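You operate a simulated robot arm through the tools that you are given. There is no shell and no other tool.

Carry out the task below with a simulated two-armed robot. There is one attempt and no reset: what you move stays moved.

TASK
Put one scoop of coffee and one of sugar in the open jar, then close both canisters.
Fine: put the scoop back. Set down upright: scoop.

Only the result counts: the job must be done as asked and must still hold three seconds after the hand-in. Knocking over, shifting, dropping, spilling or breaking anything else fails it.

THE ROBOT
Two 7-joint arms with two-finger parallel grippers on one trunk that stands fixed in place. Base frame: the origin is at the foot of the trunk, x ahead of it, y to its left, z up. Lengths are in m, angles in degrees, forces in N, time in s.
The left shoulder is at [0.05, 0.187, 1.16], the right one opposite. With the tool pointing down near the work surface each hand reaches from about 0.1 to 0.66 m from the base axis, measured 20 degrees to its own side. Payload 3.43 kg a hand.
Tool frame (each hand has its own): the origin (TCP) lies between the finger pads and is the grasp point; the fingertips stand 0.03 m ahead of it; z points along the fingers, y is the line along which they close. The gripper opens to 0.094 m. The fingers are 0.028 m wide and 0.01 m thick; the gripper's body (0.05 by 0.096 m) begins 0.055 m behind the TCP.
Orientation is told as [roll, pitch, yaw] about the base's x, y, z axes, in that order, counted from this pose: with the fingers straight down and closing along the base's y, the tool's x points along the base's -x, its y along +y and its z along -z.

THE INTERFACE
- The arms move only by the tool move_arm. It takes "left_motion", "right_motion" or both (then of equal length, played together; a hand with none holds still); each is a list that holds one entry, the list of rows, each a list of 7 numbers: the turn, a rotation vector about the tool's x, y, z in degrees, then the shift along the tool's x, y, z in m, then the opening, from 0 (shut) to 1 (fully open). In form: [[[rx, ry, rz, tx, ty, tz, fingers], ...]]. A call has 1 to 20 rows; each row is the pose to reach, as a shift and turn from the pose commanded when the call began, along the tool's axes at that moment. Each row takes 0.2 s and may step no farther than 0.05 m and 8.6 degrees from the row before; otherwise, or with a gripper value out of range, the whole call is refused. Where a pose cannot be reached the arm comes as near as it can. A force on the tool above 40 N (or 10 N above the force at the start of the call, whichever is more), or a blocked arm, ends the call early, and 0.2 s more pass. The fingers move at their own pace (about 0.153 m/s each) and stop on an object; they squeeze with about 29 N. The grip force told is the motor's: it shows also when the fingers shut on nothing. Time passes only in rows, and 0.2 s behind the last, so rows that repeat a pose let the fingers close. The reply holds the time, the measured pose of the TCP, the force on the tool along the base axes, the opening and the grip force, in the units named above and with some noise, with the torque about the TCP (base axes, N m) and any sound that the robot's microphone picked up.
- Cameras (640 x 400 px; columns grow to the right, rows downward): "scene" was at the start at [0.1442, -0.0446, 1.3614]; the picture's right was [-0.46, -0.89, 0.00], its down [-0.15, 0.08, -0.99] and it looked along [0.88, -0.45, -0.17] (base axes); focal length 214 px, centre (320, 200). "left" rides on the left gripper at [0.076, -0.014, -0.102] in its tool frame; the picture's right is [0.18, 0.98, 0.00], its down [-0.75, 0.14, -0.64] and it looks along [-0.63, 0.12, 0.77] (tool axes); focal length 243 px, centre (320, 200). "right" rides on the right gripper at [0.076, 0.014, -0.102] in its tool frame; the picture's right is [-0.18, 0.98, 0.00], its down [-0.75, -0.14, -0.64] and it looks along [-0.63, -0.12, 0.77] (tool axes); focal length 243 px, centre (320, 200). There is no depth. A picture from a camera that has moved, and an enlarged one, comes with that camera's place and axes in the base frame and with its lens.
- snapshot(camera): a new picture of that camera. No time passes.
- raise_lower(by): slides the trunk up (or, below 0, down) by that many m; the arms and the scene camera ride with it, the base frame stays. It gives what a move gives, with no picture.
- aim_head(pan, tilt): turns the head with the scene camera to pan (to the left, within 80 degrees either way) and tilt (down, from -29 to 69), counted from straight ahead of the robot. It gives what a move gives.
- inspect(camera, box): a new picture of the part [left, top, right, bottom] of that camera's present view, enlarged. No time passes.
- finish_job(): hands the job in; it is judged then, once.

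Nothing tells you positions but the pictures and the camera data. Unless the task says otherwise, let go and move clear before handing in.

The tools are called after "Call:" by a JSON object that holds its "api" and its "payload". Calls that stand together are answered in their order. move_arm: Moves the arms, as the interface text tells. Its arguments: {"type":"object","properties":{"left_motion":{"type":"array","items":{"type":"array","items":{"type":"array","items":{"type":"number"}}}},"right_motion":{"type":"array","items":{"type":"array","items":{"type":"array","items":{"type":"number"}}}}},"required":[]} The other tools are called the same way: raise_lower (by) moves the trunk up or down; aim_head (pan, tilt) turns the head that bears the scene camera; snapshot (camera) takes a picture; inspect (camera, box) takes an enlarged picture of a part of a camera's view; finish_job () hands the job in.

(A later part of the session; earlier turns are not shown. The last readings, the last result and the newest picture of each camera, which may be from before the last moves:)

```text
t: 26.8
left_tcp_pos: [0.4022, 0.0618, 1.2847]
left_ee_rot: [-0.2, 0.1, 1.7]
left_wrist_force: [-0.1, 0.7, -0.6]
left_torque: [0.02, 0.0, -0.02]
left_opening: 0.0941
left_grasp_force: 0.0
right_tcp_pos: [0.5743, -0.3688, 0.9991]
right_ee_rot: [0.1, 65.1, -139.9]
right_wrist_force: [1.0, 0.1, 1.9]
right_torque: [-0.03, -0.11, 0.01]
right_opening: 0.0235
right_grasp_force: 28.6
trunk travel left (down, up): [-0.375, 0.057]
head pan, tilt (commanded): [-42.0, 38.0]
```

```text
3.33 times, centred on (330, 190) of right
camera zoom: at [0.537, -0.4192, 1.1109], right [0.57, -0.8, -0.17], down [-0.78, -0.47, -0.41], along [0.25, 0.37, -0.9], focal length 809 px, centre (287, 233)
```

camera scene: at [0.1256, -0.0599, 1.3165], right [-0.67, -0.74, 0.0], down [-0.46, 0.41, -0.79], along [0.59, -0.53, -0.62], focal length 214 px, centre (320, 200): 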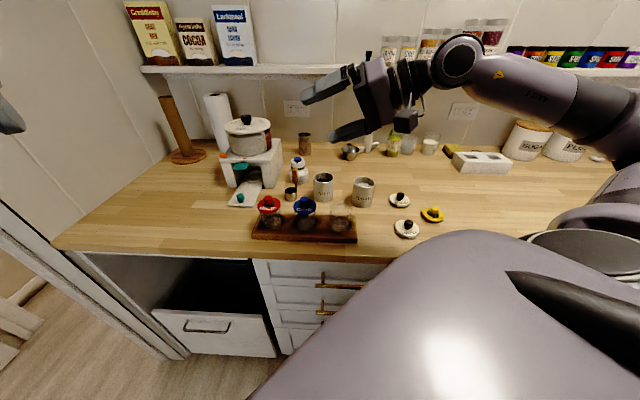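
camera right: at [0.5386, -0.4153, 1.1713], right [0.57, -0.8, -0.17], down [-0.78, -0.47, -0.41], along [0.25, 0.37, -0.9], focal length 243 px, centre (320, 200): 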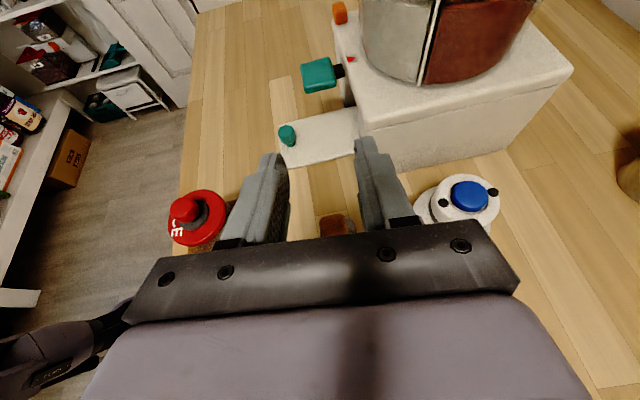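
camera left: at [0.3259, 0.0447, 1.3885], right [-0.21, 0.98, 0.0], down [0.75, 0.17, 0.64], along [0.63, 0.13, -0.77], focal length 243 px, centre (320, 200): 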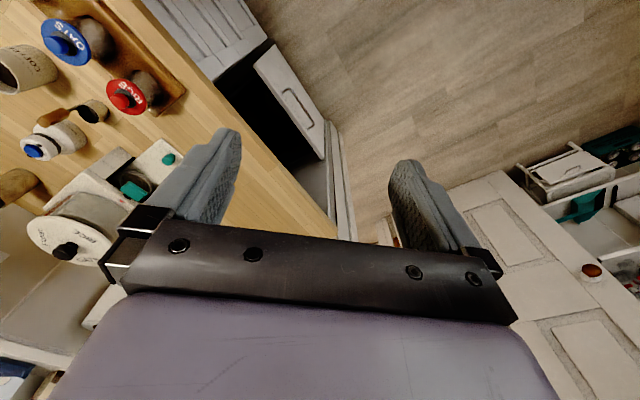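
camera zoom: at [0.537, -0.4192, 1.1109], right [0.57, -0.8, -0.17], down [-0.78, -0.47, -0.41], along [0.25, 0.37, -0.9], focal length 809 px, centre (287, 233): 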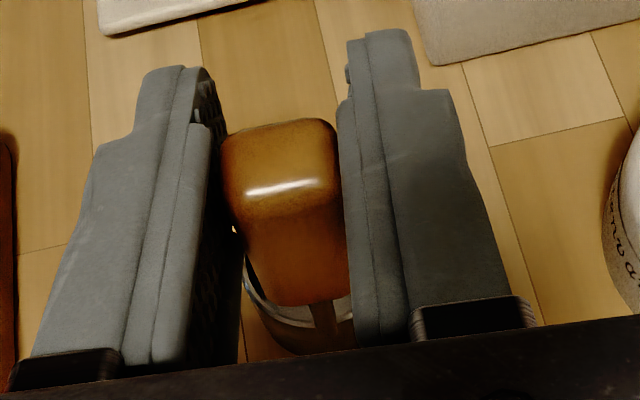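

The scoop is gripped firmly (28.6 N) and did not shift. Now lifting straight up 11 cm.

Call:
{"api": "move_arm", "payload": {"right_motion": [[[0, 0, 0, 0.0091, 0, -0.0042, 0], [0, 0, 0, 0.0272, 0, -0.0127, 0], [0, 0, 0, 0.0453, 0, -0.0211, 0], [0, 0, 0, 0.0634, 0, -0.0296, 0], [0, 0, 0, 0.0816, 0, -0.038, 0], [0, 0, 0, 0.0997, 0, -0.0465, 0], [0, 0, 0, 0.0997, 0, -0.0465, 0]]]}}

Call:
{"api": "inspect", "payload": {"camera": "scene", "box": [260, 100, 400, 220]}}

Call:
{"api": "snapshot", "payload": {"camera": "right"}}

```text
t: 28.4
left_tcp_pos: [0.4013, 0.0605, 1.2857]
left_ee_rot: [-0.3, 0.1, 1.5]
left_wrist_force: [0.2, 0.3, 0.0]
left_torque: [-0.02, -0.02, 0.0]
left_opening: 0.0941
left_grasp_force: 0.1
right_tcp_pos: [0.5747, -0.3689, 1.1093]
right_ee_rot: [0.0, 65.0, -139.9]
right_wrist_force: [0.3, -0.1, -0.8]
right_torque: [0.03, 0.0, -0.02]
right_opening: 0.0234
right_grasp_force: 29.2
trunk travel left (down, up): [-0.375, 0.057]
head pan, tilt (commanded): [-42.0, 38.0]
```

```text
3.33 times, centred on (330, 160) of scene
camera zoom: at [0.1257, -0.0599, 1.3164], right [-0.67, -0.74, 0.0], down [-0.46, 0.41, -0.79], along [0.59, -0.53, -0.62], focal length 715 px, centre (287, 333)
```

zoom: 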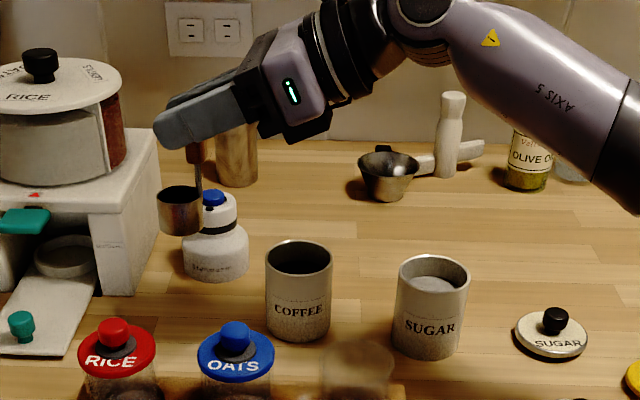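

```text
taken
camera right: at [0.5355, -0.4188, 1.2206], right [0.57, -0.8, -0.17], down [-0.78, -0.47, -0.41], along [0.25, 0.37, -0.9], focal length 243 px, centre (320, 200)
```

right: 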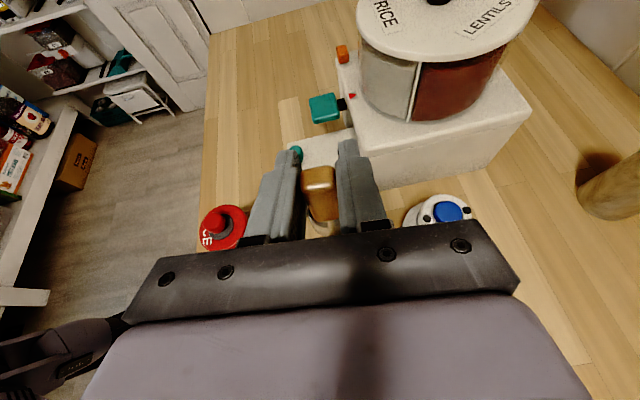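

The scoop is up and upright. Moving it over the coffee canister (centre ≈ 0.525, -0.433), keeping it level and high.

Call:
{"api": "move_arm", "payload": {"right_motion": [[[0, 0, 0, -0.0042, 0.0018, -0.0089, 0], [0, 0, 0, -0.0125, 0.0054, -0.0267, 0], [0, 0, 0, -0.0208, 0.009, -0.0445, 0], [0, 0, 0, -0.0291, 0.0127, -0.0624, 0], [0, 0, 0, -0.0374, 0.0163, -0.0802, 0], [0, 0, 0, -0.0416, 0.0181, -0.0891, 0], [0, 0, 0, -0.0416, 0.0181, -0.0891, 0]]]}}

Call:
{"api": "inspect", "payload": {"camera": "scene", "box": [280, 120, 400, 220]}}

Call:
{"api": "inspect", "payload": {"camera": "right", "box": [250, 130, 410, 250]}}

```text
t: 30.0
left_tcp_pos: [0.402, 0.0607, 1.283]
left_ee_rot: [-0.2, 0.2, 1.5]
left_wrist_force: [0.6, 0.1, 0.1]
left_torque: [-0.01, 0.0, 0.04]
left_opening: 0.094
left_grasp_force: 0.0
right_tcp_pos: [0.5119, -0.4471, 1.1067]
right_ee_rot: [0.0, 65.0, -139.8]
right_wrist_force: [0.1, -0.6, -0.7]
right_torque: [0.01, -0.03, 0.02]
right_opening: 0.0235
right_grasp_force: 28.5
trunk travel left (down, up): [-0.375, 0.057]
head pan, tilt (commanded): [-42.0, 38.0]
```

```text
4.00 times, centred on (340, 170) of scene
camera zoom: at [0.1257, -0.0599, 1.3164], right [-0.67, -0.74, 0.0], down [-0.46, 0.41, -0.79], along [0.59, -0.53, -0.62], focal length 858 px, centre (240, 320)
```

zoom: 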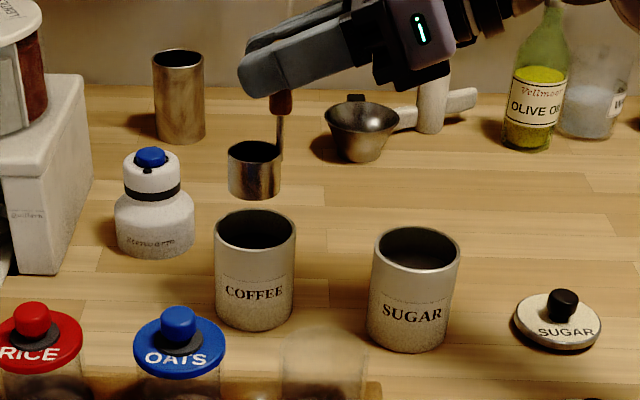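

```text
3.33 times, centred on (330, 190) of right
camera zoom: at [0.4735, -0.4979, 1.2187], right [0.57, -0.8, -0.17], down [-0.78, -0.47, -0.41], along [0.25, 0.37, -0.9], focal length 809 px, centre (287, 233)
```

zoom: 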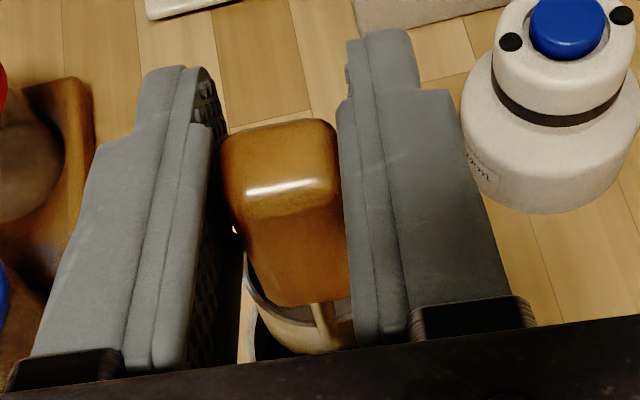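

The bowl is centred over the coffee to within ~2 mm from both views. I'll lower it in stages, first until it's just at the coffee surface.

Call:
{"api": "move_arm", "payload": {"right_motion": [[[0, 0, 0, -0.0091, 0, 0.0042, 0], [0, 0, 0, -0.0199, 0, 0.0093, 0], [0, 0, 0, -0.0308, 0, 0.0144, 0], [0, 0, 0, -0.0408, 0, 0.019, 0], [0, 0, 0, -0.0471, 0, 0.022, 0]]]}}

Call:
{"api": "inspect", "payload": {"camera": "scene", "box": [280, 140, 380, 220]}}

Call:
{"api": "inspect", "payload": {"camera": "right", "box": [250, 130, 410, 250]}}

```text
t: 31.2
left_tcp_pos: [0.401, 0.0603, 1.2862]
left_ee_rot: [-0.2, 0.1, 1.6]
left_wrist_force: [0.2, -0.4, 0.3]
left_torque: [-0.02, -0.04, -0.02]
left_opening: 0.0942
left_grasp_force: 0.2
right_tcp_pos: [0.5097, -0.446, 1.0555]
right_ee_rot: [0.1, 65.0, -139.9]
right_wrist_force: [-0.3, -0.7, 0.0]
right_torque: [0.03, -0.01, -0.01]
right_opening: 0.0235
right_grasp_force: 28.4
trunk travel left (down, up): [-0.375, 0.057]
head pan, tilt (commanded): [-42.0, 38.0]
```

```text
5.00 times, centred on (330, 180) of scene
camera zoom: at [0.1257, -0.0599, 1.3164], right [-0.67, -0.74, 0.0], down [-0.46, 0.41, -0.79], along [0.59, -0.53, -0.62], focal length 1072 px, centre (270, 300)
```

zoom: 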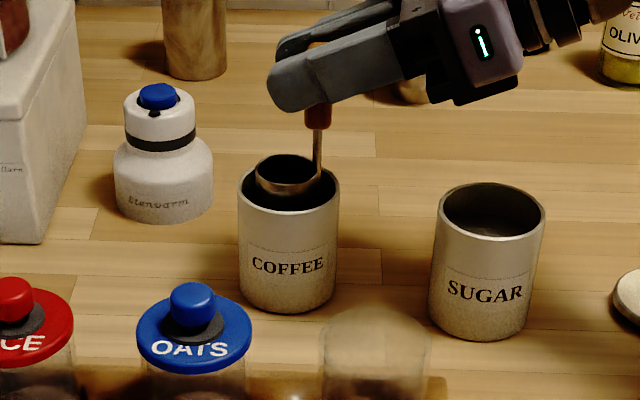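

```text
3.33 times, centred on (330, 190) of right
camera zoom: at [0.4729, -0.4971, 1.1671], right [0.57, -0.8, -0.17], down [-0.78, -0.47, -0.41], along [0.25, 0.37, -0.9], focal length 809 px, centre (287, 233)
```

zoom: 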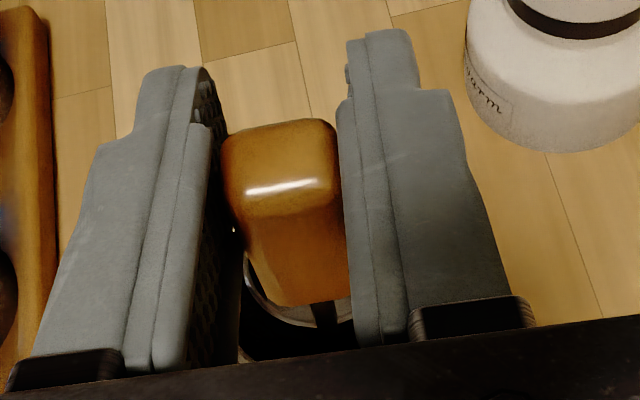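

The bowl is centred in the canister and touching nothing. Continuing down slowly into the coffee.

Call:
{"api": "move_arm", "payload": {"right_motion": [[[0, 0, 0, -0.0045, 0, 0.0021, 0], [0, 0, 0, -0.0091, 0, 0.0042, 0], [0, 0, 0, -0.0136, 0, 0.0063, 0], [0, 0, 0, -0.0181, 0, 0.0085, 0], [0, 0, 0, -0.0227, 0, 0.0106, 0]]]}}

Call:
{"api": "inspect", "payload": {"camera": "scene", "box": [280, 140, 380, 220]}}

```text
t: 32.4
left_tcp_pos: [0.4021, 0.0602, 1.2856]
left_ee_rot: [-0.2, 0.0, 1.6]
left_wrist_force: [0.2, -0.3, 0.4]
left_torque: [0.0, 0.01, -0.02]
left_opening: 0.094
left_grasp_force: 0.2
right_tcp_pos: [0.5104, -0.4471, 1.0309]
right_ee_rot: [0.0, 65.0, -139.9]
right_wrist_force: [-0.4, 0.7, -0.6]
right_torque: [0.0, 0.01, -0.01]
right_opening: 0.0237
right_grasp_force: 29.3
trunk travel left (down, up): [-0.375, 0.057]
head pan, tilt (commanded): [-42.0, 38.0]
```

```text
5.00 times, centred on (330, 180) of scene
camera zoom: at [0.1257, -0.06, 1.3164], right [-0.67, -0.74, 0.0], down [-0.46, 0.41, -0.79], along [0.59, -0.53, -0.62], focal length 1072 px, centre (270, 300)
```

zoom: 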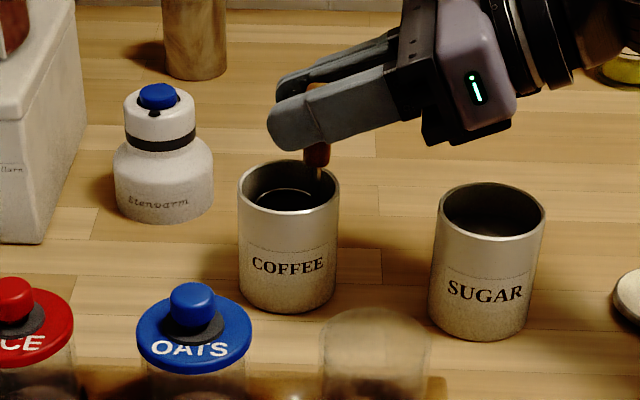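

No resistance so far and the rim is about at the coffee level. Going ~2 cm deeper so the bowl submerges.

Call:
{"api": "move_arm", "payload": {"right_motion": [[[0, 0, 0, -0.0036, 0, 0.0017, 0], [0, 0, 0, -0.0073, 0, 0.0034, 0], [0, 0, 0, -0.0109, 0, 0.0051, 0], [0, 0, 0, -0.0145, 0, 0.0068, 0], [0, 0, 0, -0.0172, 0, 0.008, 0], [0, 0, 0, -0.0172, 0, 0.008, 0]]]}}

Call:
{"api": "inspect", "payload": {"camera": "scene", "box": [280, 140, 380, 220]}}

Call:
{"api": "inspect", "payload": {"camera": "right", "box": [250, 130, 410, 250]}}

```text
t: 33.8
left_tcp_pos: [0.4004, 0.0604, 1.2852]
left_ee_rot: [-0.3, 0.0, 1.6]
left_wrist_force: [-0.4, 0.4, 0.2]
left_torque: [0.0, 0.0, -0.01]
left_opening: 0.0942
left_grasp_force: 0.0
right_tcp_pos: [0.5113, -0.4461, 1.0127]
right_ee_rot: [0.1, 65.1, -139.9]
right_wrist_force: [-0.7, 0.1, -1.0]
right_torque: [0.02, 0.0, 0.01]
right_opening: 0.0236
right_grasp_force: 28.7
trunk travel left (down, up): [-0.375, 0.057]
head pan, tilt (commanded): [-42.0, 38.0]
```

```text
5.00 times, centred on (330, 180) of scene
camera zoom: at [0.1257, -0.0599, 1.3164], right [-0.67, -0.74, 0.0], down [-0.46, 0.41, -0.79], along [0.59, -0.53, -0.62], focal length 1072 px, centre (270, 300)
```

zoom: 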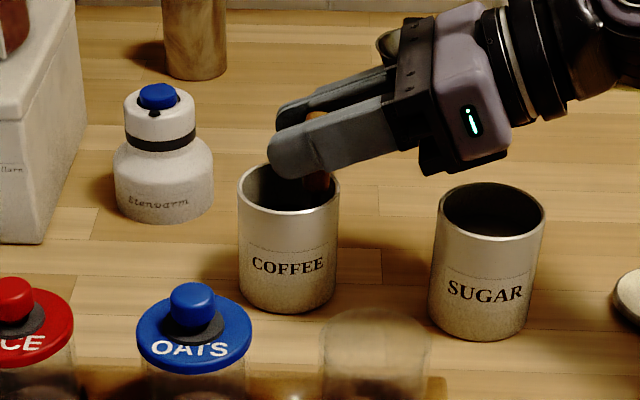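

```text
3.33 times, centred on (330, 190) of right
camera zoom: at [0.473, -0.4972, 1.1242], right [0.57, -0.8, -0.17], down [-0.78, -0.47, -0.41], along [0.25, 0.37, -0.9], focal length 809 px, centre (287, 233)
```

zoom: 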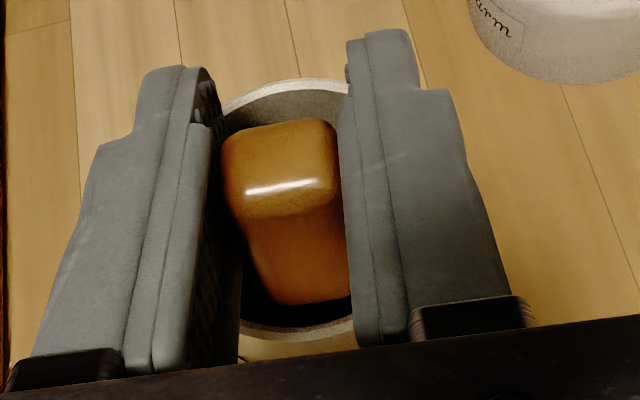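

The bowl is submerged with no contact forces. Lifting straight up slowly, then checking that the bowl holds coffee.

Call:
{"api": "move_arm", "payload": {"right_motion": [[[0, 0, 0, 0.0054, 0, -0.0025, 0], [0, 0, 0, 0.0127, 0, -0.0059, 0], [0, 0, 0, 0.0208, 0, -0.0097, 0], [0, 0, 0, 0.029, 0, -0.0135, 0], [0, 0, 0, 0.0381, 0, -0.0178, 0], [0, 0, 0, 0.0471, 0, -0.022, 0], [0, 0, 0, 0.0571, 0, -0.0266, 0], [0, 0, 0, 0.0671, 0, -0.0313, 0], [0, 0, 0, 0.077, 0, -0.0359, 0], [0, 0, 0, 0.0861, 0, -0.0402, 0], [0, 0, 0, 0.0888, 0, -0.0414, 0]]]}}

Call:
{"api": "inspect", "payload": {"camera": "scene", "box": [290, 130, 370, 210]}}

Call:
{"api": "inspect", "payload": {"camera": "right", "box": [290, 170, 370, 230]}}

```text
t: 36.2
left_tcp_pos: [0.3997, 0.0618, 1.2845]
left_ee_rot: [-0.1, 0.1, 1.7]
left_wrist_force: [0.0, 0.5, -1.0]
left_torque: [0.0, 0.02, -0.03]
left_opening: 0.0939
left_grasp_force: 0.1
right_tcp_pos: [0.51, -0.4458, 1.1107]
right_ee_rot: [0.1, 65.0, -140.1]
right_wrist_force: [-0.9, -0.1, -1.2]
right_torque: [-0.03, -0.02, 0.01]
right_opening: 0.0235
right_grasp_force: 28.8
trunk travel left (down, up): [-0.375, 0.057]
head pan, tilt (commanded): [-42.0, 38.0]
```

```text
5.00 times, centred on (330, 170) of scene
camera zoom: at [0.1257, -0.0599, 1.3164], right [-0.67, -0.74, 0.0], down [-0.46, 0.41, -0.79], along [0.59, -0.53, -0.62], focal length 1072 px, centre (270, 350)
```

zoom: 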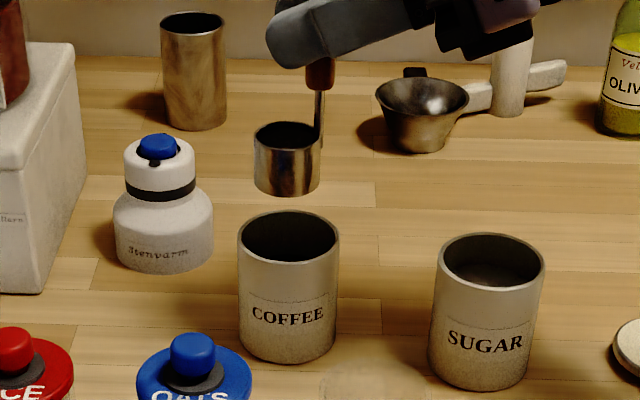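

```text
6.67 times, centred on (330, 200) of right
camera zoom: at [0.4728, -0.4963, 1.2217], right [0.57, -0.8, -0.17], down [-0.78, -0.47, -0.41], along [0.25, 0.37, -0.9], focal length 1618 px, centre (253, 200)
```

zoom: 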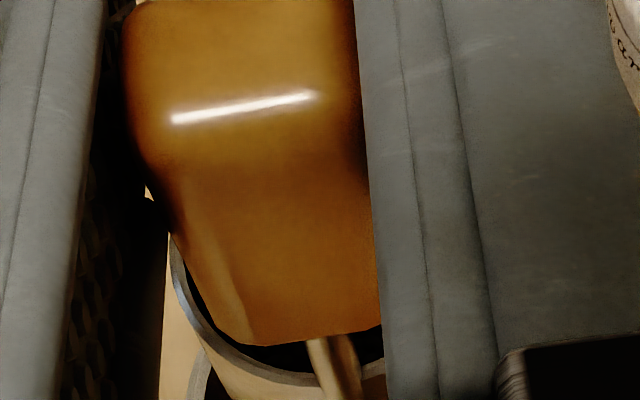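

Zooming on the bowl to see whether it holds coffee.

Call:
{"api": "inspect", "payload": {"camera": "scene", "box": [316, 148, 340, 172]}}

Call:
{"api": "snapshot", "payload": {"camera": "left"}}

```text
16.00 times, centred on (328, 160) of scene
camera zoom: at [0.1257, -0.0599, 1.3164], right [-0.67, -0.74, 0.0], down [-0.46, 0.41, -0.79], along [0.59, -0.53, -0.62], focal length 3432 px, centre (192, 840)
```

zoom: 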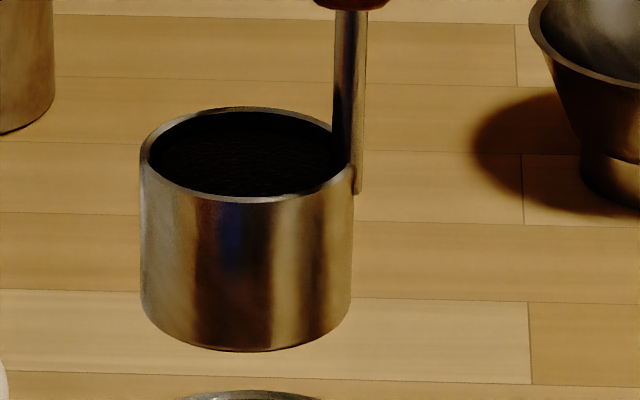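

```text
taken
camera left: at [0.3256, 0.0442, 1.3879], right [-0.21, 0.98, 0.0], down [0.75, 0.17, 0.64], along [0.63, 0.13, -0.77], focal length 243 px, centre (320, 200)
```

left: 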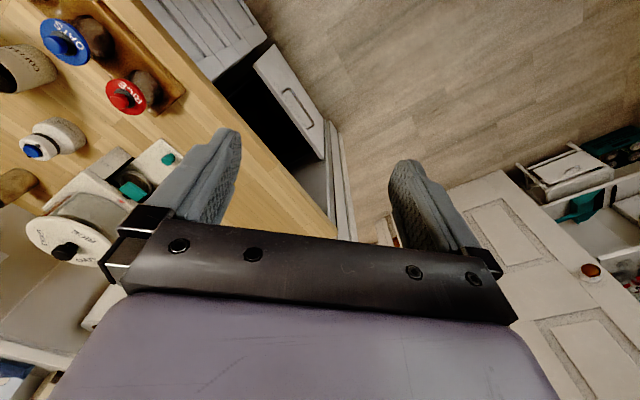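

The bowl is full of coffee (dark surface just under the rim). The jar's axis is at about (0.392, -0.368), rim ≈0.976. I'll carry the scoop level and gently to above the jar.

Call:
{"api": "move_arm", "payload": {"right_motion": [[[0, 0, 0, -0.0012, -0.0065, -0.0026, 0], [0, 0, 0, -0.0036, -0.0196, -0.0078, 0], [0, 0, 0, -0.0067, -0.036, -0.0143, 0], [0, 0, 0, -0.0103, -0.0556, -0.0221, 0], [0, 0, 0, -0.0139, -0.0753, -0.0298, 0], [0, 0, 0, -0.0175, -0.0949, -0.0376, 0], [0, 0, 0, -0.0206, -0.1113, -0.0441, 0], [0, 0, 0, -0.023, -0.1244, -0.0493, 0], [0, 0, 0, -0.0242, -0.1309, -0.0519, 0], [0, 0, 0, -0.0242, -0.1309, -0.0519, 0]]]}}

Call:
{"api": "snapshot", "payload": {"camera": "scene"}}

Call:
{"api": "inspect", "payload": {"camera": "scene", "box": [280, 140, 400, 260]}}

Call:
{"api": "snapshot", "payload": {"camera": "right"}}

```text
t: 38.4
left_tcp_pos: [0.4016, 0.0608, 1.2846]
left_ee_rot: [-0.3, 0.1, 1.6]
left_wrist_force: [-1.0, -0.4, 0.5]
left_torque: [-0.02, 0.01, 0.0]
left_opening: 0.0941
left_grasp_force: 0.1
right_tcp_pos: [0.3822, -0.3833, 1.1109]
right_ee_rot: [0.1, 65.0, -140.0]
right_wrist_force: [-0.4, 0.1, -0.7]
right_torque: [-0.02, 0.01, 0.0]
right_opening: 0.0235
right_grasp_force: 28.2
trunk travel left (down, up): [-0.375, 0.057]
head pan, tilt (commanded): [-42.0, 38.0]
```

```text
taken
camera scene: at [0.1257, -0.0599, 1.3164], right [-0.67, -0.74, 0.0], down [-0.46, 0.41, -0.79], along [0.59, -0.53, -0.62], focal length 214 px, centre (320, 200)
```

scene: 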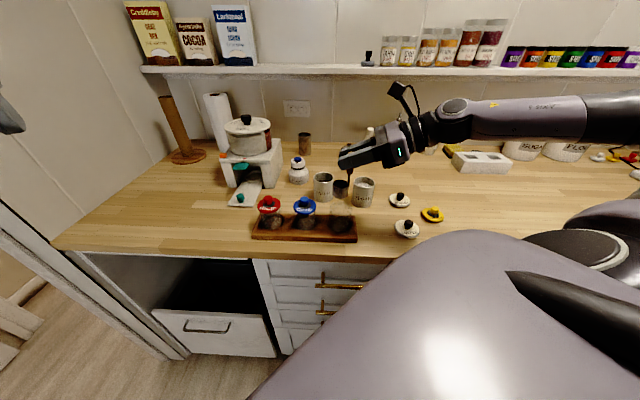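

```text
3.33 times, centred on (340, 200) of scene
camera zoom: at [0.1257, -0.0599, 1.3164], right [-0.67, -0.74, 0.0], down [-0.46, 0.41, -0.79], along [0.59, -0.53, -0.62], focal length 715 px, centre (253, 200)
```

zoom: 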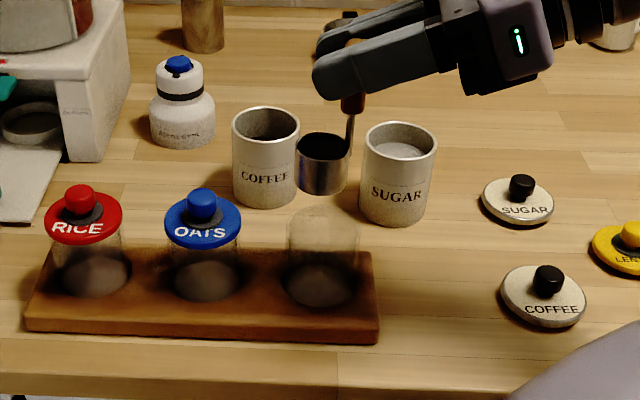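

```text
taken
camera right: at [0.3449, -0.4326, 1.2229], right [0.57, -0.8, -0.17], down [-0.78, -0.47, -0.41], along [0.25, 0.37, -0.9], focal length 243 px, centre (320, 200)
```

right: 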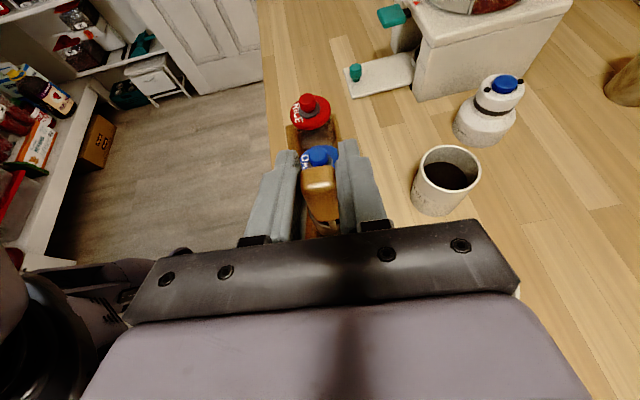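

Aligned: bowl's centre is ~5 mm behind the jar axis, with the pour going toward the robot. I'll lower slightly and begin rolling about the bowl's mouth, stopping at a mild tilt to check.

Call:
{"api": "move_arm", "payload": {"right_motion": [[[0, 0, 0, -0.0082, 0, 0.0038, 0], [0, 0, 0, -0.0163, 0, 0.0076, 0], [0, 0, -4, -0.0164, -0.0038, 0.0076, 0], [0, 0, -8, -0.0168, -0.0077, 0.0076, 0], [0, 0, -12, -0.0175, -0.0115, 0.0076, 0], [0, 0, -16, -0.0184, -0.0152, 0.0076, 0], [0, 0, -20, -0.0196, -0.0188, 0.0076, 0]]]}}

Call:
{"api": "inspect", "payload": {"camera": "scene", "box": [300, 160, 380, 250]}}

```text
t: 40.0
left_tcp_pos: [0.402, 0.0599, 1.2855]
left_ee_rot: [-0.3, 0.1, 1.6]
left_wrist_force: [-0.3, -0.1, -0.1]
left_torque: [0.0, -0.04, -0.01]
left_opening: 0.094
left_grasp_force: 0.0
right_tcp_pos: [0.3681, -0.3682, 1.0893]
right_ee_rot: [36.4, 58.5, -99.0]
right_wrist_force: [-0.8, -1.2, -0.1]
right_torque: [-0.03, 0.0, 0.0]
right_opening: 0.0236
right_grasp_force: 28.9
trunk travel left (down, up): [-0.375, 0.057]
head pan, tilt (commanded): [-42.0, 38.0]
```

```text
4.44 times, centred on (340, 205) of scene
camera zoom: at [0.1257, -0.0599, 1.3165], right [-0.67, -0.74, 0.0], down [-0.46, 0.41, -0.79], along [0.59, -0.53, -0.62], focal length 953 px, centre (231, 178)
```

zoom: 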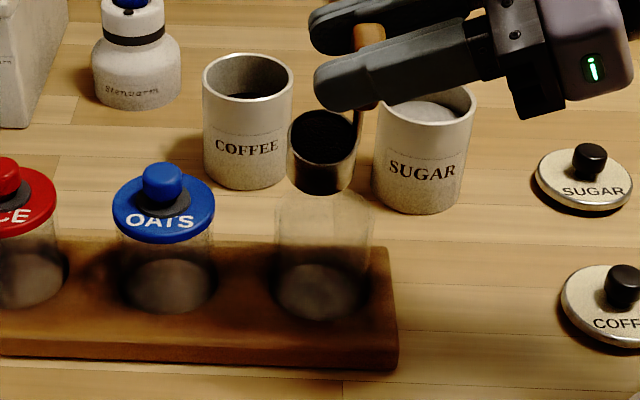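

On track: the mouth stays over the jar. Continuing the roll to a larger tilt, still pivoting on the bowl's mouth.

Call:
{"api": "move_arm", "payload": {"right_motion": [[[0, 0, -5, -0.0002, -0.0048, 0, 0], [0, 0, -10, -0.0008, -0.0096, 0, 0], [0, 0, -15, -0.0019, -0.0143, 0, 0], [0, 0, -20, -0.0033, -0.0188, 0, 0], [0, 0, -25, -0.0052, -0.0233, 0, 0], [0, 0, -30, -0.0074, -0.0276, 0, 0], [0, 0, -35, -0.01, -0.0316, 0, 0], [0, 0, -40, -0.0129, -0.0354, 0, 0]]]}}

Call:
{"api": "inspect", "payload": {"camera": "scene", "box": [300, 160, 380, 250]}}

```text
t: 41.8
left_tcp_pos: [0.401, 0.0597, 1.2853]
left_ee_rot: [-0.2, 0.2, 1.6]
left_wrist_force: [0.0, 0.0, -0.1]
left_torque: [0.0, -0.03, -0.02]
left_opening: 0.0943
left_grasp_force: 0.1
right_tcp_pos: [0.3419, -0.3535, 1.0687]
right_ee_rot: [61.9, 26.9, -63.6]
right_wrist_force: [-0.3, -0.3, 0.1]
right_torque: [-0.02, 0.02, -0.01]
right_opening: 0.0235
right_grasp_force: 28.9
trunk travel left (down, up): [-0.375, 0.057]
head pan, tilt (commanded): [-42.0, 38.0]
```

```text
4.44 times, centred on (340, 205) of scene
camera zoom: at [0.1257, -0.0599, 1.3165], right [-0.67, -0.74, 0.0], down [-0.46, 0.41, -0.79], along [0.59, -0.53, -0.62], focal length 953 px, centre (231, 178)
```

zoom: 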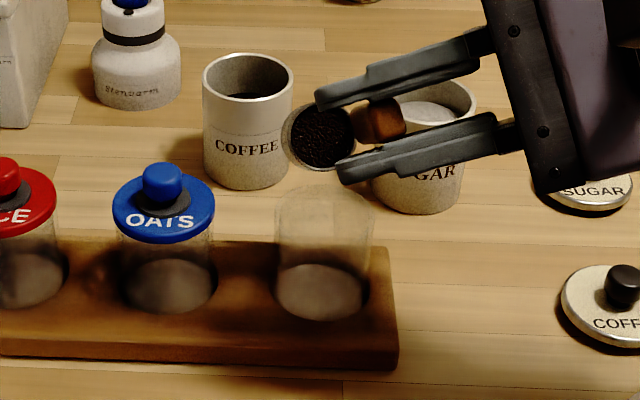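

Coffee still held at ~54° tilt, mouth directly above the jar. Continuing to ~80°.

Call:
{"api": "move_arm", "payload": {"right_motion": [[[0, 0, -5, -0.0002, -0.0048, 0, 0], [0, 0, -10, -0.0008, -0.0096, 0, 0], [0, 0, -15, -0.0019, -0.0143, 0, 0], [0, 0, -20, -0.0033, -0.0188, 0, 0], [0, 0, -25, -0.0052, -0.0233, 0, 0], [0, 0, -30, -0.0074, -0.0276, 0, 0]]]}}

Call:
{"api": "inspect", "payload": {"camera": "scene", "box": [300, 160, 380, 250]}}

```text
t: 43.2
left_tcp_pos: [0.4016, 0.0608, 1.285]
left_ee_rot: [-0.2, 0.0, 1.4]
left_wrist_force: [-0.4, -0.4, -0.5]
left_torque: [-0.05, -0.03, 0.02]
left_opening: 0.0941
left_grasp_force: 0.0
right_tcp_pos: [0.3293, -0.3574, 1.0427]
right_ee_rot: [65.0, -0.3, -49.9]
right_wrist_force: [0.2, 0.7, -1.0]
right_torque: [0.04, 0.05, -0.02]
right_opening: 0.0237
right_grasp_force: 29.1
trunk travel left (down, up): [-0.375, 0.057]
head pan, tilt (commanded): [-42.0, 38.0]
```

```text
4.44 times, centred on (340, 205) of scene
camera zoom: at [0.1257, -0.0599, 1.3164], right [-0.67, -0.74, 0.0], down [-0.46, 0.41, -0.79], along [0.59, -0.53, -0.62], focal length 953 px, centre (231, 178)
```

zoom: 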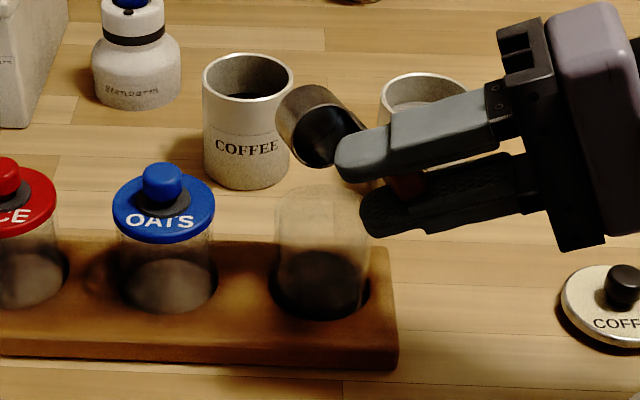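

The bowl is now empty and the jar's bottom has turned dark. Zooming to check for coffee in the jar and any spill.

Call:
{"api": "inspect", "payload": {"camera": "scene", "box": [325, 190, 365, 240]}}

Call:
{"api": "inspect", "payload": {"camera": "scene", "box": [315, 165, 355, 200]}}

```text
8.00 times, centred on (345, 215) of scene
camera zoom: at [0.1257, -0.0599, 1.3164], right [-0.67, -0.74, 0.0], down [-0.46, 0.41, -0.79], along [0.59, -0.53, -0.62], focal length 1716 px, centre (120, 80)
```

zoom: 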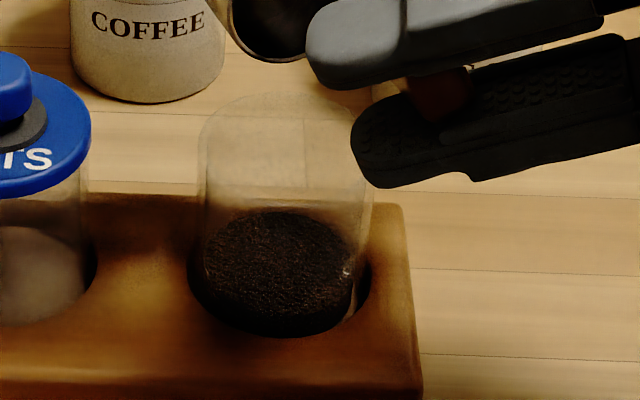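

```text
11.43 times, centred on (335, 182) of scene
camera zoom: at [0.1257, -0.0599, 1.3164], right [-0.67, -0.74, 0.0], down [-0.46, 0.41, -0.79], along [0.59, -0.53, -0.62], focal length 2451 px, centre (149, 400)
```

zoom: 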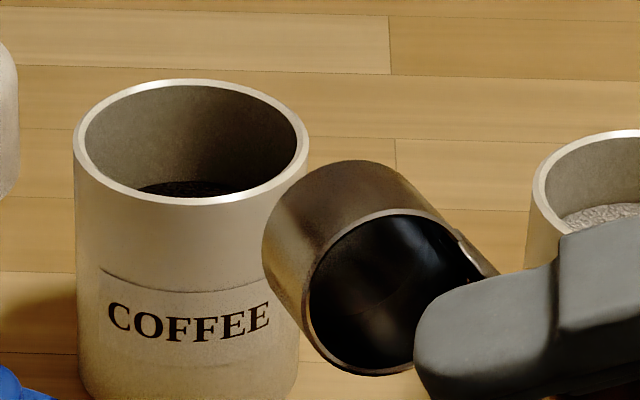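

Coffee is in the jar with no visible spill. I'll tip a little further to empty the bowl fully, then roll back upright along the same path.

Call:
{"api": "move_arm", "payload": {"right_motion": [[[0, 0, -8, -0.0005, -0.0077, 0, 0], [0, 0, -16, -0.0021, -0.0152, 0, 0], [0, 0, -24, -0.0048, -0.0224, 0, 0], [0, 0, -24, -0.0048, -0.0224, 0, 0], [0, 0, -16, -0.0021, -0.0152, 0, 0], [0, 0, -8, -0.0005, -0.0077, 0, 0], [0, 0, 0, 0, 0, 0, 0], [0, 0, 8.5, -0.0006, 0.0081, 0, 0], [0, 0, 17, -0.0024, 0.0161, 0, 0], [0, 0, 25.5, -0.0054, 0.0237, 0, 0], [0, 0, 34, -0.0094, 0.0308, 0, 0], [0, 0, 42.5, -0.0145, 0.0372, 0, 0], [0, 0, 51, -0.0204, 0.0428, 0, 0], [0, 0, 59.5, -0.0271, 0.0475, 0, 0], [0, 0, 68, -0.0345, 0.0511, 0, 0], [0, 0, 76.5, -0.0422, 0.0536, 0, 0], [0, 0, 85, -0.0503, 0.0549, 0, 0], [0, 0, 90, -0.0551, 0.0551, 0, 0]]]}}

Call:
{"api": "inspect", "payload": {"camera": "scene", "box": [280, 150, 400, 250]}}

```text
t: 47.0
left_tcp_pos: [0.402, 0.0602, 1.2848]
left_ee_rot: [-0.2, 0.1, 1.6]
left_wrist_force: [-0.9, -0.5, -0.1]
left_torque: [0.01, -0.01, 0.0]
left_opening: 0.0938
left_grasp_force: 0.0
right_tcp_pos: [0.3818, -0.3829, 1.0921]
right_ee_rot: [-0.2, 65.0, -140.3]
right_wrist_force: [-0.4, -0.1, 0.0]
right_torque: [-0.01, -0.01, -0.03]
right_opening: 0.0234
right_grasp_force: 29.2
trunk travel left (down, up): [-0.375, 0.057]
head pan, tilt (commanded): [-42.0, 38.0]
```

```text
4.00 times, centred on (340, 200) of scene
camera zoom: at [0.1257, -0.0599, 1.3164], right [-0.67, -0.74, 0.0], down [-0.46, 0.41, -0.79], along [0.59, -0.53, -0.62], focal length 858 px, centre (240, 200)
```

zoom: 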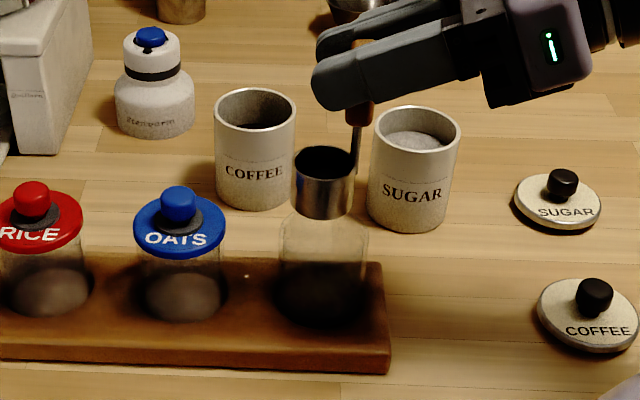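

The scoop is upright and empty. Next is sugar: I'll move back to a vantage where the hand camera sees the sugar canister for a better fix.

Call:
{"api": "move_arm", "payload": {"right_motion": [[[0, 0, 0, 0.0136, 0, -0.0063, 0], [0, 0, 0, 0.004, 0.0145, -0.0332, 0], [0, 0, 0, -0.0057, 0.0291, -0.06, 0], [0, 0, 0, -0.0153, 0.0436, -0.0868, 0], [0, 0, 0, -0.025, 0.0582, -0.1136, 0], [0, 0, 0, -0.0346, 0.0727, -0.1405, 0]]]}}

Call:
{"api": "snapshot", "payload": {"camera": "right"}}

Call:
{"api": "inspect", "payload": {"camera": "scene", "box": [330, 160, 430, 250]}}

```text
t: 48.4
left_tcp_pos: [0.4016, 0.06, 1.2853]
left_ee_rot: [-0.3, 0.1, 1.6]
left_wrist_force: [0.2, 0.5, 0.9]
left_torque: [-0.01, -0.02, -0.01]
left_opening: 0.0938
left_grasp_force: 0.1
right_tcp_pos: [0.3197, -0.5291, 1.1209]
right_ee_rot: [0.0, 65.1, -139.9]
right_wrist_force: [0.4, -0.5, -0.7]
right_torque: [0.02, 0.0, -0.01]
right_opening: 0.0234
right_grasp_force: 29.1
trunk travel left (down, up): [-0.375, 0.057]
head pan, tilt (commanded): [-42.0, 38.0]
```

```text
taken
camera right: at [0.2829, -0.5798, 1.2332], right [0.57, -0.8, -0.17], down [-0.78, -0.47, -0.41], along [0.25, 0.37, -0.9], focal length 243 px, centre (320, 200)
```

right: 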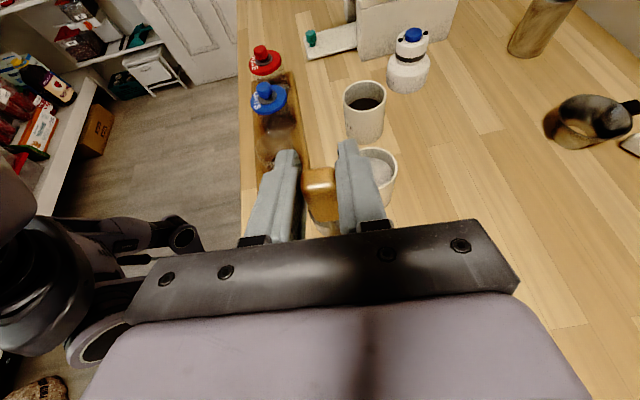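

```text
4.44 times, centred on (380, 205) of scene
camera zoom: at [0.1256, -0.0601, 1.3164], right [-0.67, -0.74, 0.0], down [-0.46, 0.41, -0.79], along [0.59, -0.53, -0.62], focal length 953 px, centre (53, 178)
```

zoom: 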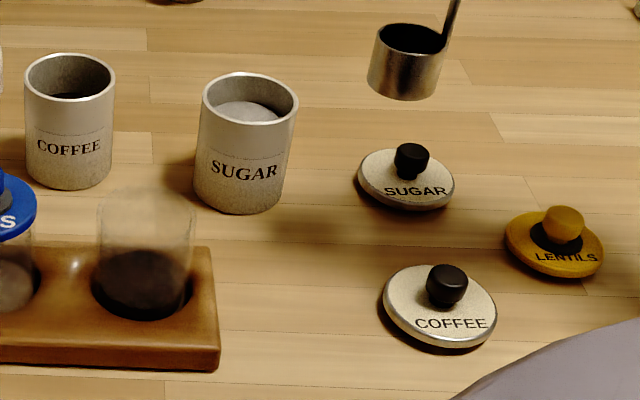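

Call:
{"api": "inspect", "payload": {"camera": "right", "box": [310, 70, 430, 220]}}

Call:
{"api": "inspect", "payload": {"camera": "right", "box": [240, 70, 340, 180]}}

```text
2.67 times, centred on (370, 145) of right
camera zoom: at [0.2829, -0.5798, 1.2332], right [0.57, -0.8, -0.17], down [-0.78, -0.47, -0.41], along [0.25, 0.37, -0.9], focal length 647 px, centre (187, 347)
```

zoom: 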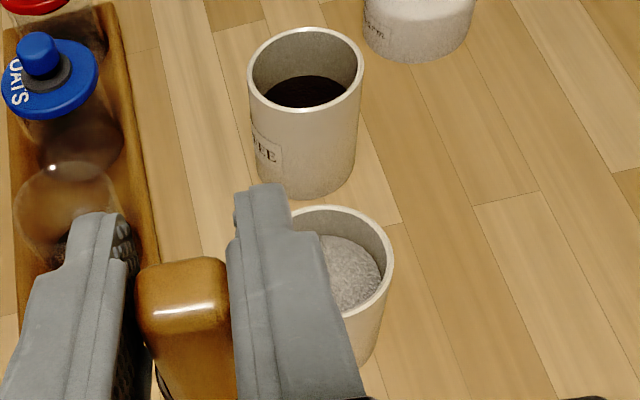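

```text
3.64 times, centred on (290, 125) of right
camera zoom: at [0.2829, -0.5798, 1.2332], right [0.57, -0.8, -0.17], down [-0.78, -0.47, -0.41], along [0.25, 0.37, -0.9], focal length 882 px, centre (429, 473)
```

zoom: 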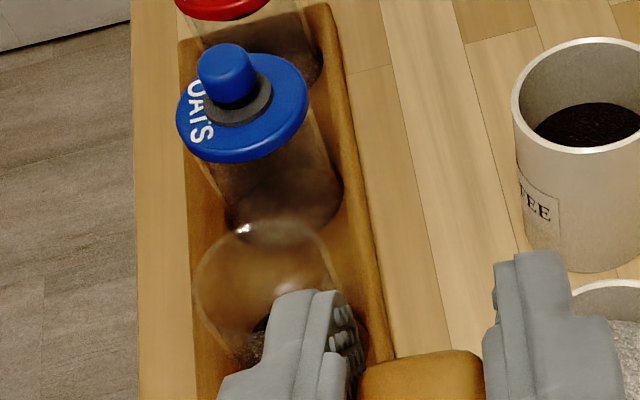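

Sugar canister centre computed at about (0.4265, -0.5045), rim 0.975. Moving the empty scoop over it.

Call:
{"api": "move_arm", "payload": {"right_motion": [[[0, 0, 0, 0.0052, 0.0102, 0.015, 0], [0, 0, 0, 0.0117, 0.0229, 0.0337, 0], [0, 0, 0, 0.0182, 0.0356, 0.0524, 0], [0, 0, 0, 0.0234, 0.0458, 0.0673, 0], [0, 0, 0, 0.026, 0.0509, 0.0748, 0], [0, 0, 0, 0.026, 0.0509, 0.0748, 0]]]}}

Call:
{"api": "inspect", "payload": {"camera": "scene", "box": [320, 140, 420, 230]}}

Call:
{"api": "inspect", "payload": {"camera": "right", "box": [250, 130, 410, 250]}}

```text
t: 49.8
left_tcp_pos: [0.4017, 0.0608, 1.2856]
left_ee_rot: [-0.3, 0.0, 1.7]
left_wrist_force: [0.4, 0.0, 0.7]
left_torque: [0.02, 0.02, 0.03]
left_opening: 0.0938
left_grasp_force: 0.1
right_tcp_pos: [0.4127, -0.5172, 1.1135]
right_ee_rot: [0.0, 65.1, -139.9]
right_wrist_force: [-0.2, 0.3, -1.5]
right_torque: [0.01, 0.02, 0.0]
right_opening: 0.0234
right_grasp_force: 28.8
trunk travel left (down, up): [-0.375, 0.057]
head pan, tilt (commanded): [-42.0, 38.0]
```

```text
4.44 times, centred on (370, 185) of scene
camera zoom: at [0.1257, -0.0599, 1.3164], right [-0.67, -0.74, 0.0], down [-0.46, 0.41, -0.79], along [0.59, -0.53, -0.62], focal length 953 px, centre (98, 267)
```

zoom: 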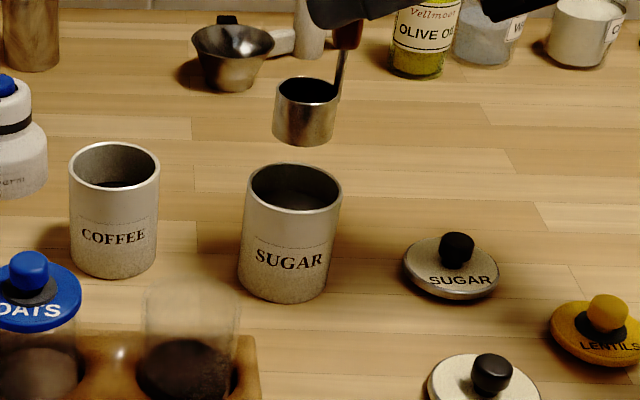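

```text
3.33 times, centred on (330, 190) of right
camera zoom: at [0.3759, -0.5682, 1.2242], right [0.57, -0.8, -0.17], down [-0.78, -0.47, -0.41], along [0.25, 0.37, -0.9], focal length 809 px, centre (287, 233)
```

zoom: 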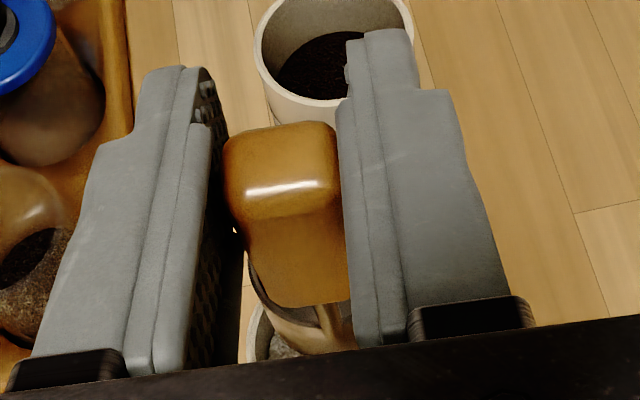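

Aligned over the sugar. Lowering into the canister in stages.

Call:
{"api": "move_arm", "payload": {"right_motion": [[[0, 0, 0, -0.0091, 0, 0.0042, 0], [0, 0, 0, -0.0199, 0, 0.0093, 0], [0, 0, 0, -0.0308, 0, 0.0144, 0], [0, 0, 0, -0.0417, 0, 0.0194, 0], [0, 0, 0, -0.0516, 0, 0.0241, 0]]]}}

Call:
{"api": "inspect", "payload": {"camera": "scene", "box": [320, 140, 420, 230]}}

```text
t: 51.0
left_tcp_pos: [0.4011, 0.0607, 1.2858]
left_ee_rot: [-0.2, 0.1, 1.6]
left_wrist_force: [0.2, -0.6, 0.5]
left_torque: [-0.02, 0.04, 0.01]
left_opening: 0.0941
left_grasp_force: 0.0
right_tcp_pos: [0.4134, -0.5181, 1.0549]
right_ee_rot: [0.0, 64.9, -139.9]
right_wrist_force: [-0.1, 0.7, -0.2]
right_torque: [-0.02, 0.04, -0.02]
right_opening: 0.0234
right_grasp_force: 28.9
trunk travel left (down, up): [-0.375, 0.057]
head pan, tilt (commanded): [-42.0, 38.0]
```

```text
4.44 times, centred on (370, 185) of scene
camera zoom: at [0.1257, -0.06, 1.3164], right [-0.67, -0.74, 0.0], down [-0.46, 0.41, -0.79], along [0.59, -0.53, -0.62], focal length 953 px, centre (98, 267)
```

zoom: 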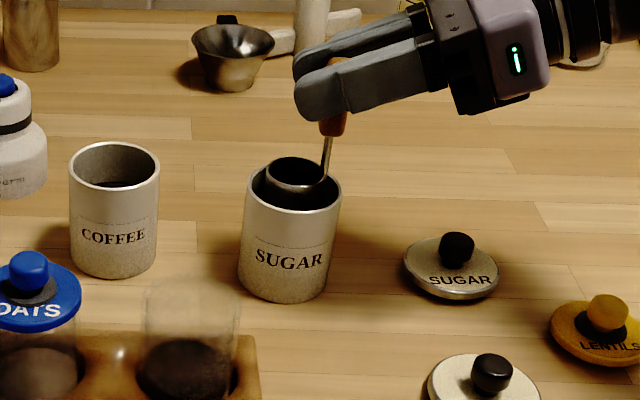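

Centred. Continuing down into the sugar.

Call:
{"api": "move_arm", "payload": {"right_motion": [[[0, 0, 0, -0.0045, 0, 0.0021, 0], [0, 0, 0, -0.0091, 0, 0.0042, 0], [0, 0, 0, -0.0136, 0, 0.0063, 0], [0, 0, 0, -0.0181, 0, 0.0085, 0], [0, 0, 0, -0.0227, 0, 0.0106, 0], [0, 0, 0, -0.0272, 0, 0.0127, 0], [0, 0, 0, -0.0317, 0, 0.0148, 0], [0, 0, 0, -0.0353, 0, 0.0165, 0], [0, 0, 0, -0.038, 0, 0.0177, 0], [0, 0, 0, -0.038, 0, 0.0177, 0]]]}}

Call:
{"api": "inspect", "payload": {"camera": "scene", "box": [320, 140, 420, 230]}}

```text
t: 53.2
left_tcp_pos: [0.4028, 0.0604, 1.2852]
left_ee_rot: [-0.1, 0.1, 1.6]
left_wrist_force: [-1.1, 0.5, -0.2]
left_torque: [0.03, 0.0, 0.0]
left_opening: 0.0942
left_grasp_force: 0.2
right_tcp_pos: [0.4149, -0.519, 1.0153]
right_ee_rot: [0.0, 65.0, -139.9]
right_wrist_force: [0.7, -0.4, -1.2]
right_torque: [-0.02, 0.04, 0.03]
right_opening: 0.0234
right_grasp_force: 28.9
trunk travel left (down, up): [-0.375, 0.057]
head pan, tilt (commanded): [-42.0, 38.0]
```

```text
4.44 times, centred on (370, 185) of scene
camera zoom: at [0.1257, -0.0599, 1.3164], right [-0.67, -0.74, 0.0], down [-0.46, 0.41, -0.79], along [0.59, -0.53, -0.62], focal length 953 px, centre (98, 267)
```

zoom: 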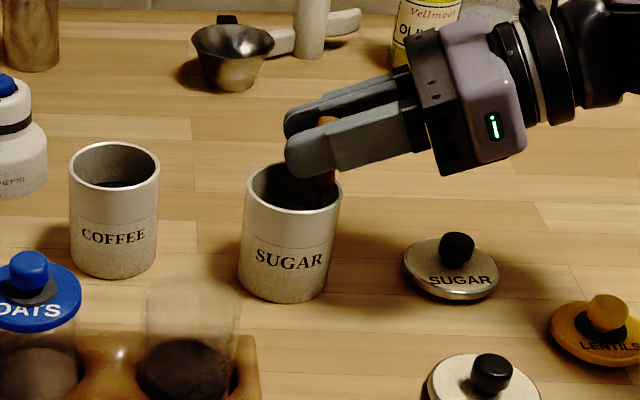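

Submerged without contact. I'll go 3 mm deeper, then lift straight up slowly.

Call:
{"api": "move_arm", "payload": {"right_motion": [[[0, 0, 0, -0.0027, 0, 0.0013, 0], [0, 0, 0, -0.0027, 0, 0.0013, 0], [0, 0, 0, 0.0054, 0, -0.0025, 0], [0, 0, 0, 0.0127, 0, -0.0059, 0], [0, 0, 0, 0.0208, 0, -0.0097, 0], [0, 0, 0, 0.029, 0, -0.0135, 0], [0, 0, 0, 0.0381, 0, -0.0178, 0], [0, 0, 0, 0.0471, 0, -0.022, 0], [0, 0, 0, 0.0571, 0, -0.0266, 0], [0, 0, 0, 0.0671, 0, -0.0313, 0], [0, 0, 0, 0.077, 0, -0.0359, 0], [0, 0, 0, 0.0843, 0, -0.0393, 0], [0, 0, 0, 0.087, 0, -0.0406, 0]]]}}

Call:
{"api": "inspect", "payload": {"camera": "scene", "box": [340, 145, 380, 185]}}

Call:
{"api": "inspect", "payload": {"camera": "scene", "box": [320, 140, 420, 230]}}

```text
t: 56.0
left_tcp_pos: [0.4025, 0.0606, 1.2846]
left_ee_rot: [-0.2, 0.1, 1.6]
left_wrist_force: [0.3, 0.7, -0.1]
left_torque: [0.01, -0.01, 0.0]
left_opening: 0.094
left_grasp_force: 0.0
right_tcp_pos: [0.4142, -0.5191, 1.1093]
right_ee_rot: [0.1, 65.0, -139.9]
right_wrist_force: [-0.1, 0.2, -0.6]
right_torque: [0.03, 0.02, 0.0]
right_opening: 0.0233
right_grasp_force: 28.8
trunk travel left (down, up): [-0.375, 0.057]
head pan, tilt (commanded): [-42.0, 38.0]
```

```text
10.00 times, centred on (360, 165) of scene
camera zoom: at [0.1257, -0.0599, 1.3164], right [-0.67, -0.74, 0.0], down [-0.46, 0.41, -0.79], along [0.59, -0.53, -0.62], focal length 2145 px, centre (-80, 550)
```

zoom: 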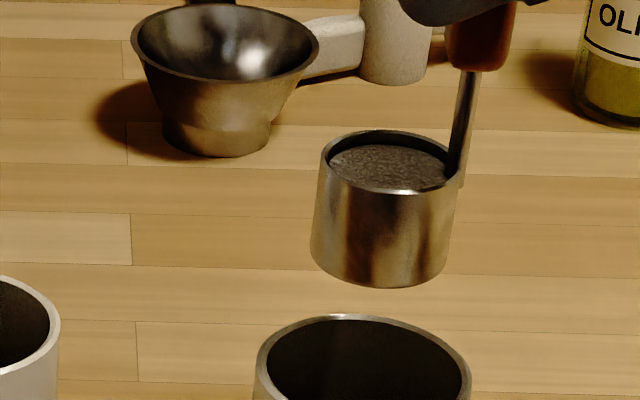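

```text
4.44 times, centred on (370, 185) of scene
camera zoom: at [0.1257, -0.0599, 1.3164], right [-0.67, -0.74, 0.0], down [-0.46, 0.41, -0.79], along [0.59, -0.53, -0.62], focal length 953 px, centre (98, 267)
```

zoom: 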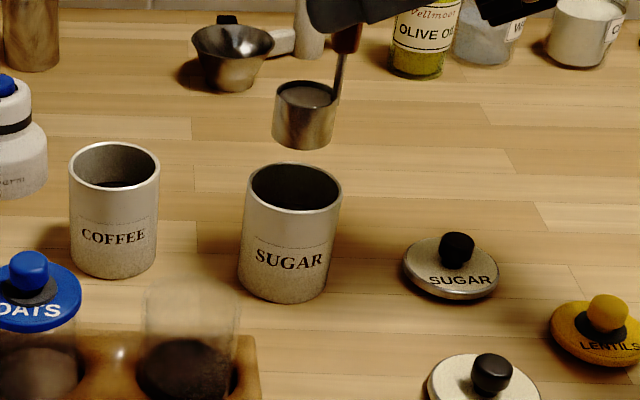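

The bowl is full of sugar. Carrying it level to the same position above the jar as before.

Call:
{"api": "move_arm", "payload": {"right_motion": [[[0, 0, 0, 0.0014, -0.0062, 0.0028, 0], [0, 0, 0, 0.0042, -0.0187, 0.0084, 0], [0, 0, 0, 0.0077, -0.0343, 0.0155, 0], [0, 0, 0, 0.0119, -0.053, 0.0239, 0], [0, 0, 0, 0.016, -0.0716, 0.0324, 0], [0, 0, 0, 0.0202, -0.0903, 0.0408, 0], [0, 0, 0, 0.0237, -0.1059, 0.0479, 0], [0, 0, 0, 0.0265, -0.1184, 0.0535, 0], [0, 0, 0, 0.0279, -0.1246, 0.0563, 0], [0, 0, 0, 0.0279, -0.1246, 0.0563, 0]]]}}

Call:
{"api": "inspect", "payload": {"camera": "scene", "box": [280, 140, 400, 260]}}

```text
t: 58.2
left_tcp_pos: [0.4016, 0.0591, 1.2851]
left_ee_rot: [-0.2, 0.2, 1.6]
left_wrist_force: [0.3, -0.4, -0.8]
left_torque: [-0.01, -0.02, 0.01]
left_opening: 0.094
left_grasp_force: 0.0
right_tcp_pos: [0.3819, -0.3831, 1.1118]
right_ee_rot: [0.1, 65.0, -139.8]
right_wrist_force: [-0.8, 0.0, -0.6]
right_torque: [-0.01, 0.03, 0.02]
right_opening: 0.0233
right_grasp_force: 28.9
trunk travel left (down, up): [-0.375, 0.057]
head pan, tilt (commanded): [-42.0, 38.0]
```

```text
3.33 times, centred on (340, 200) of scene
camera zoom: at [0.1257, -0.0599, 1.3164], right [-0.67, -0.74, 0.0], down [-0.46, 0.41, -0.79], along [0.59, -0.53, -0.62], focal length 715 px, centre (253, 200)
```

zoom: 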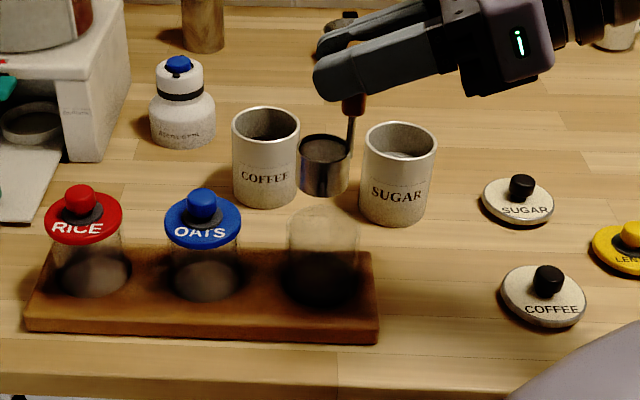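

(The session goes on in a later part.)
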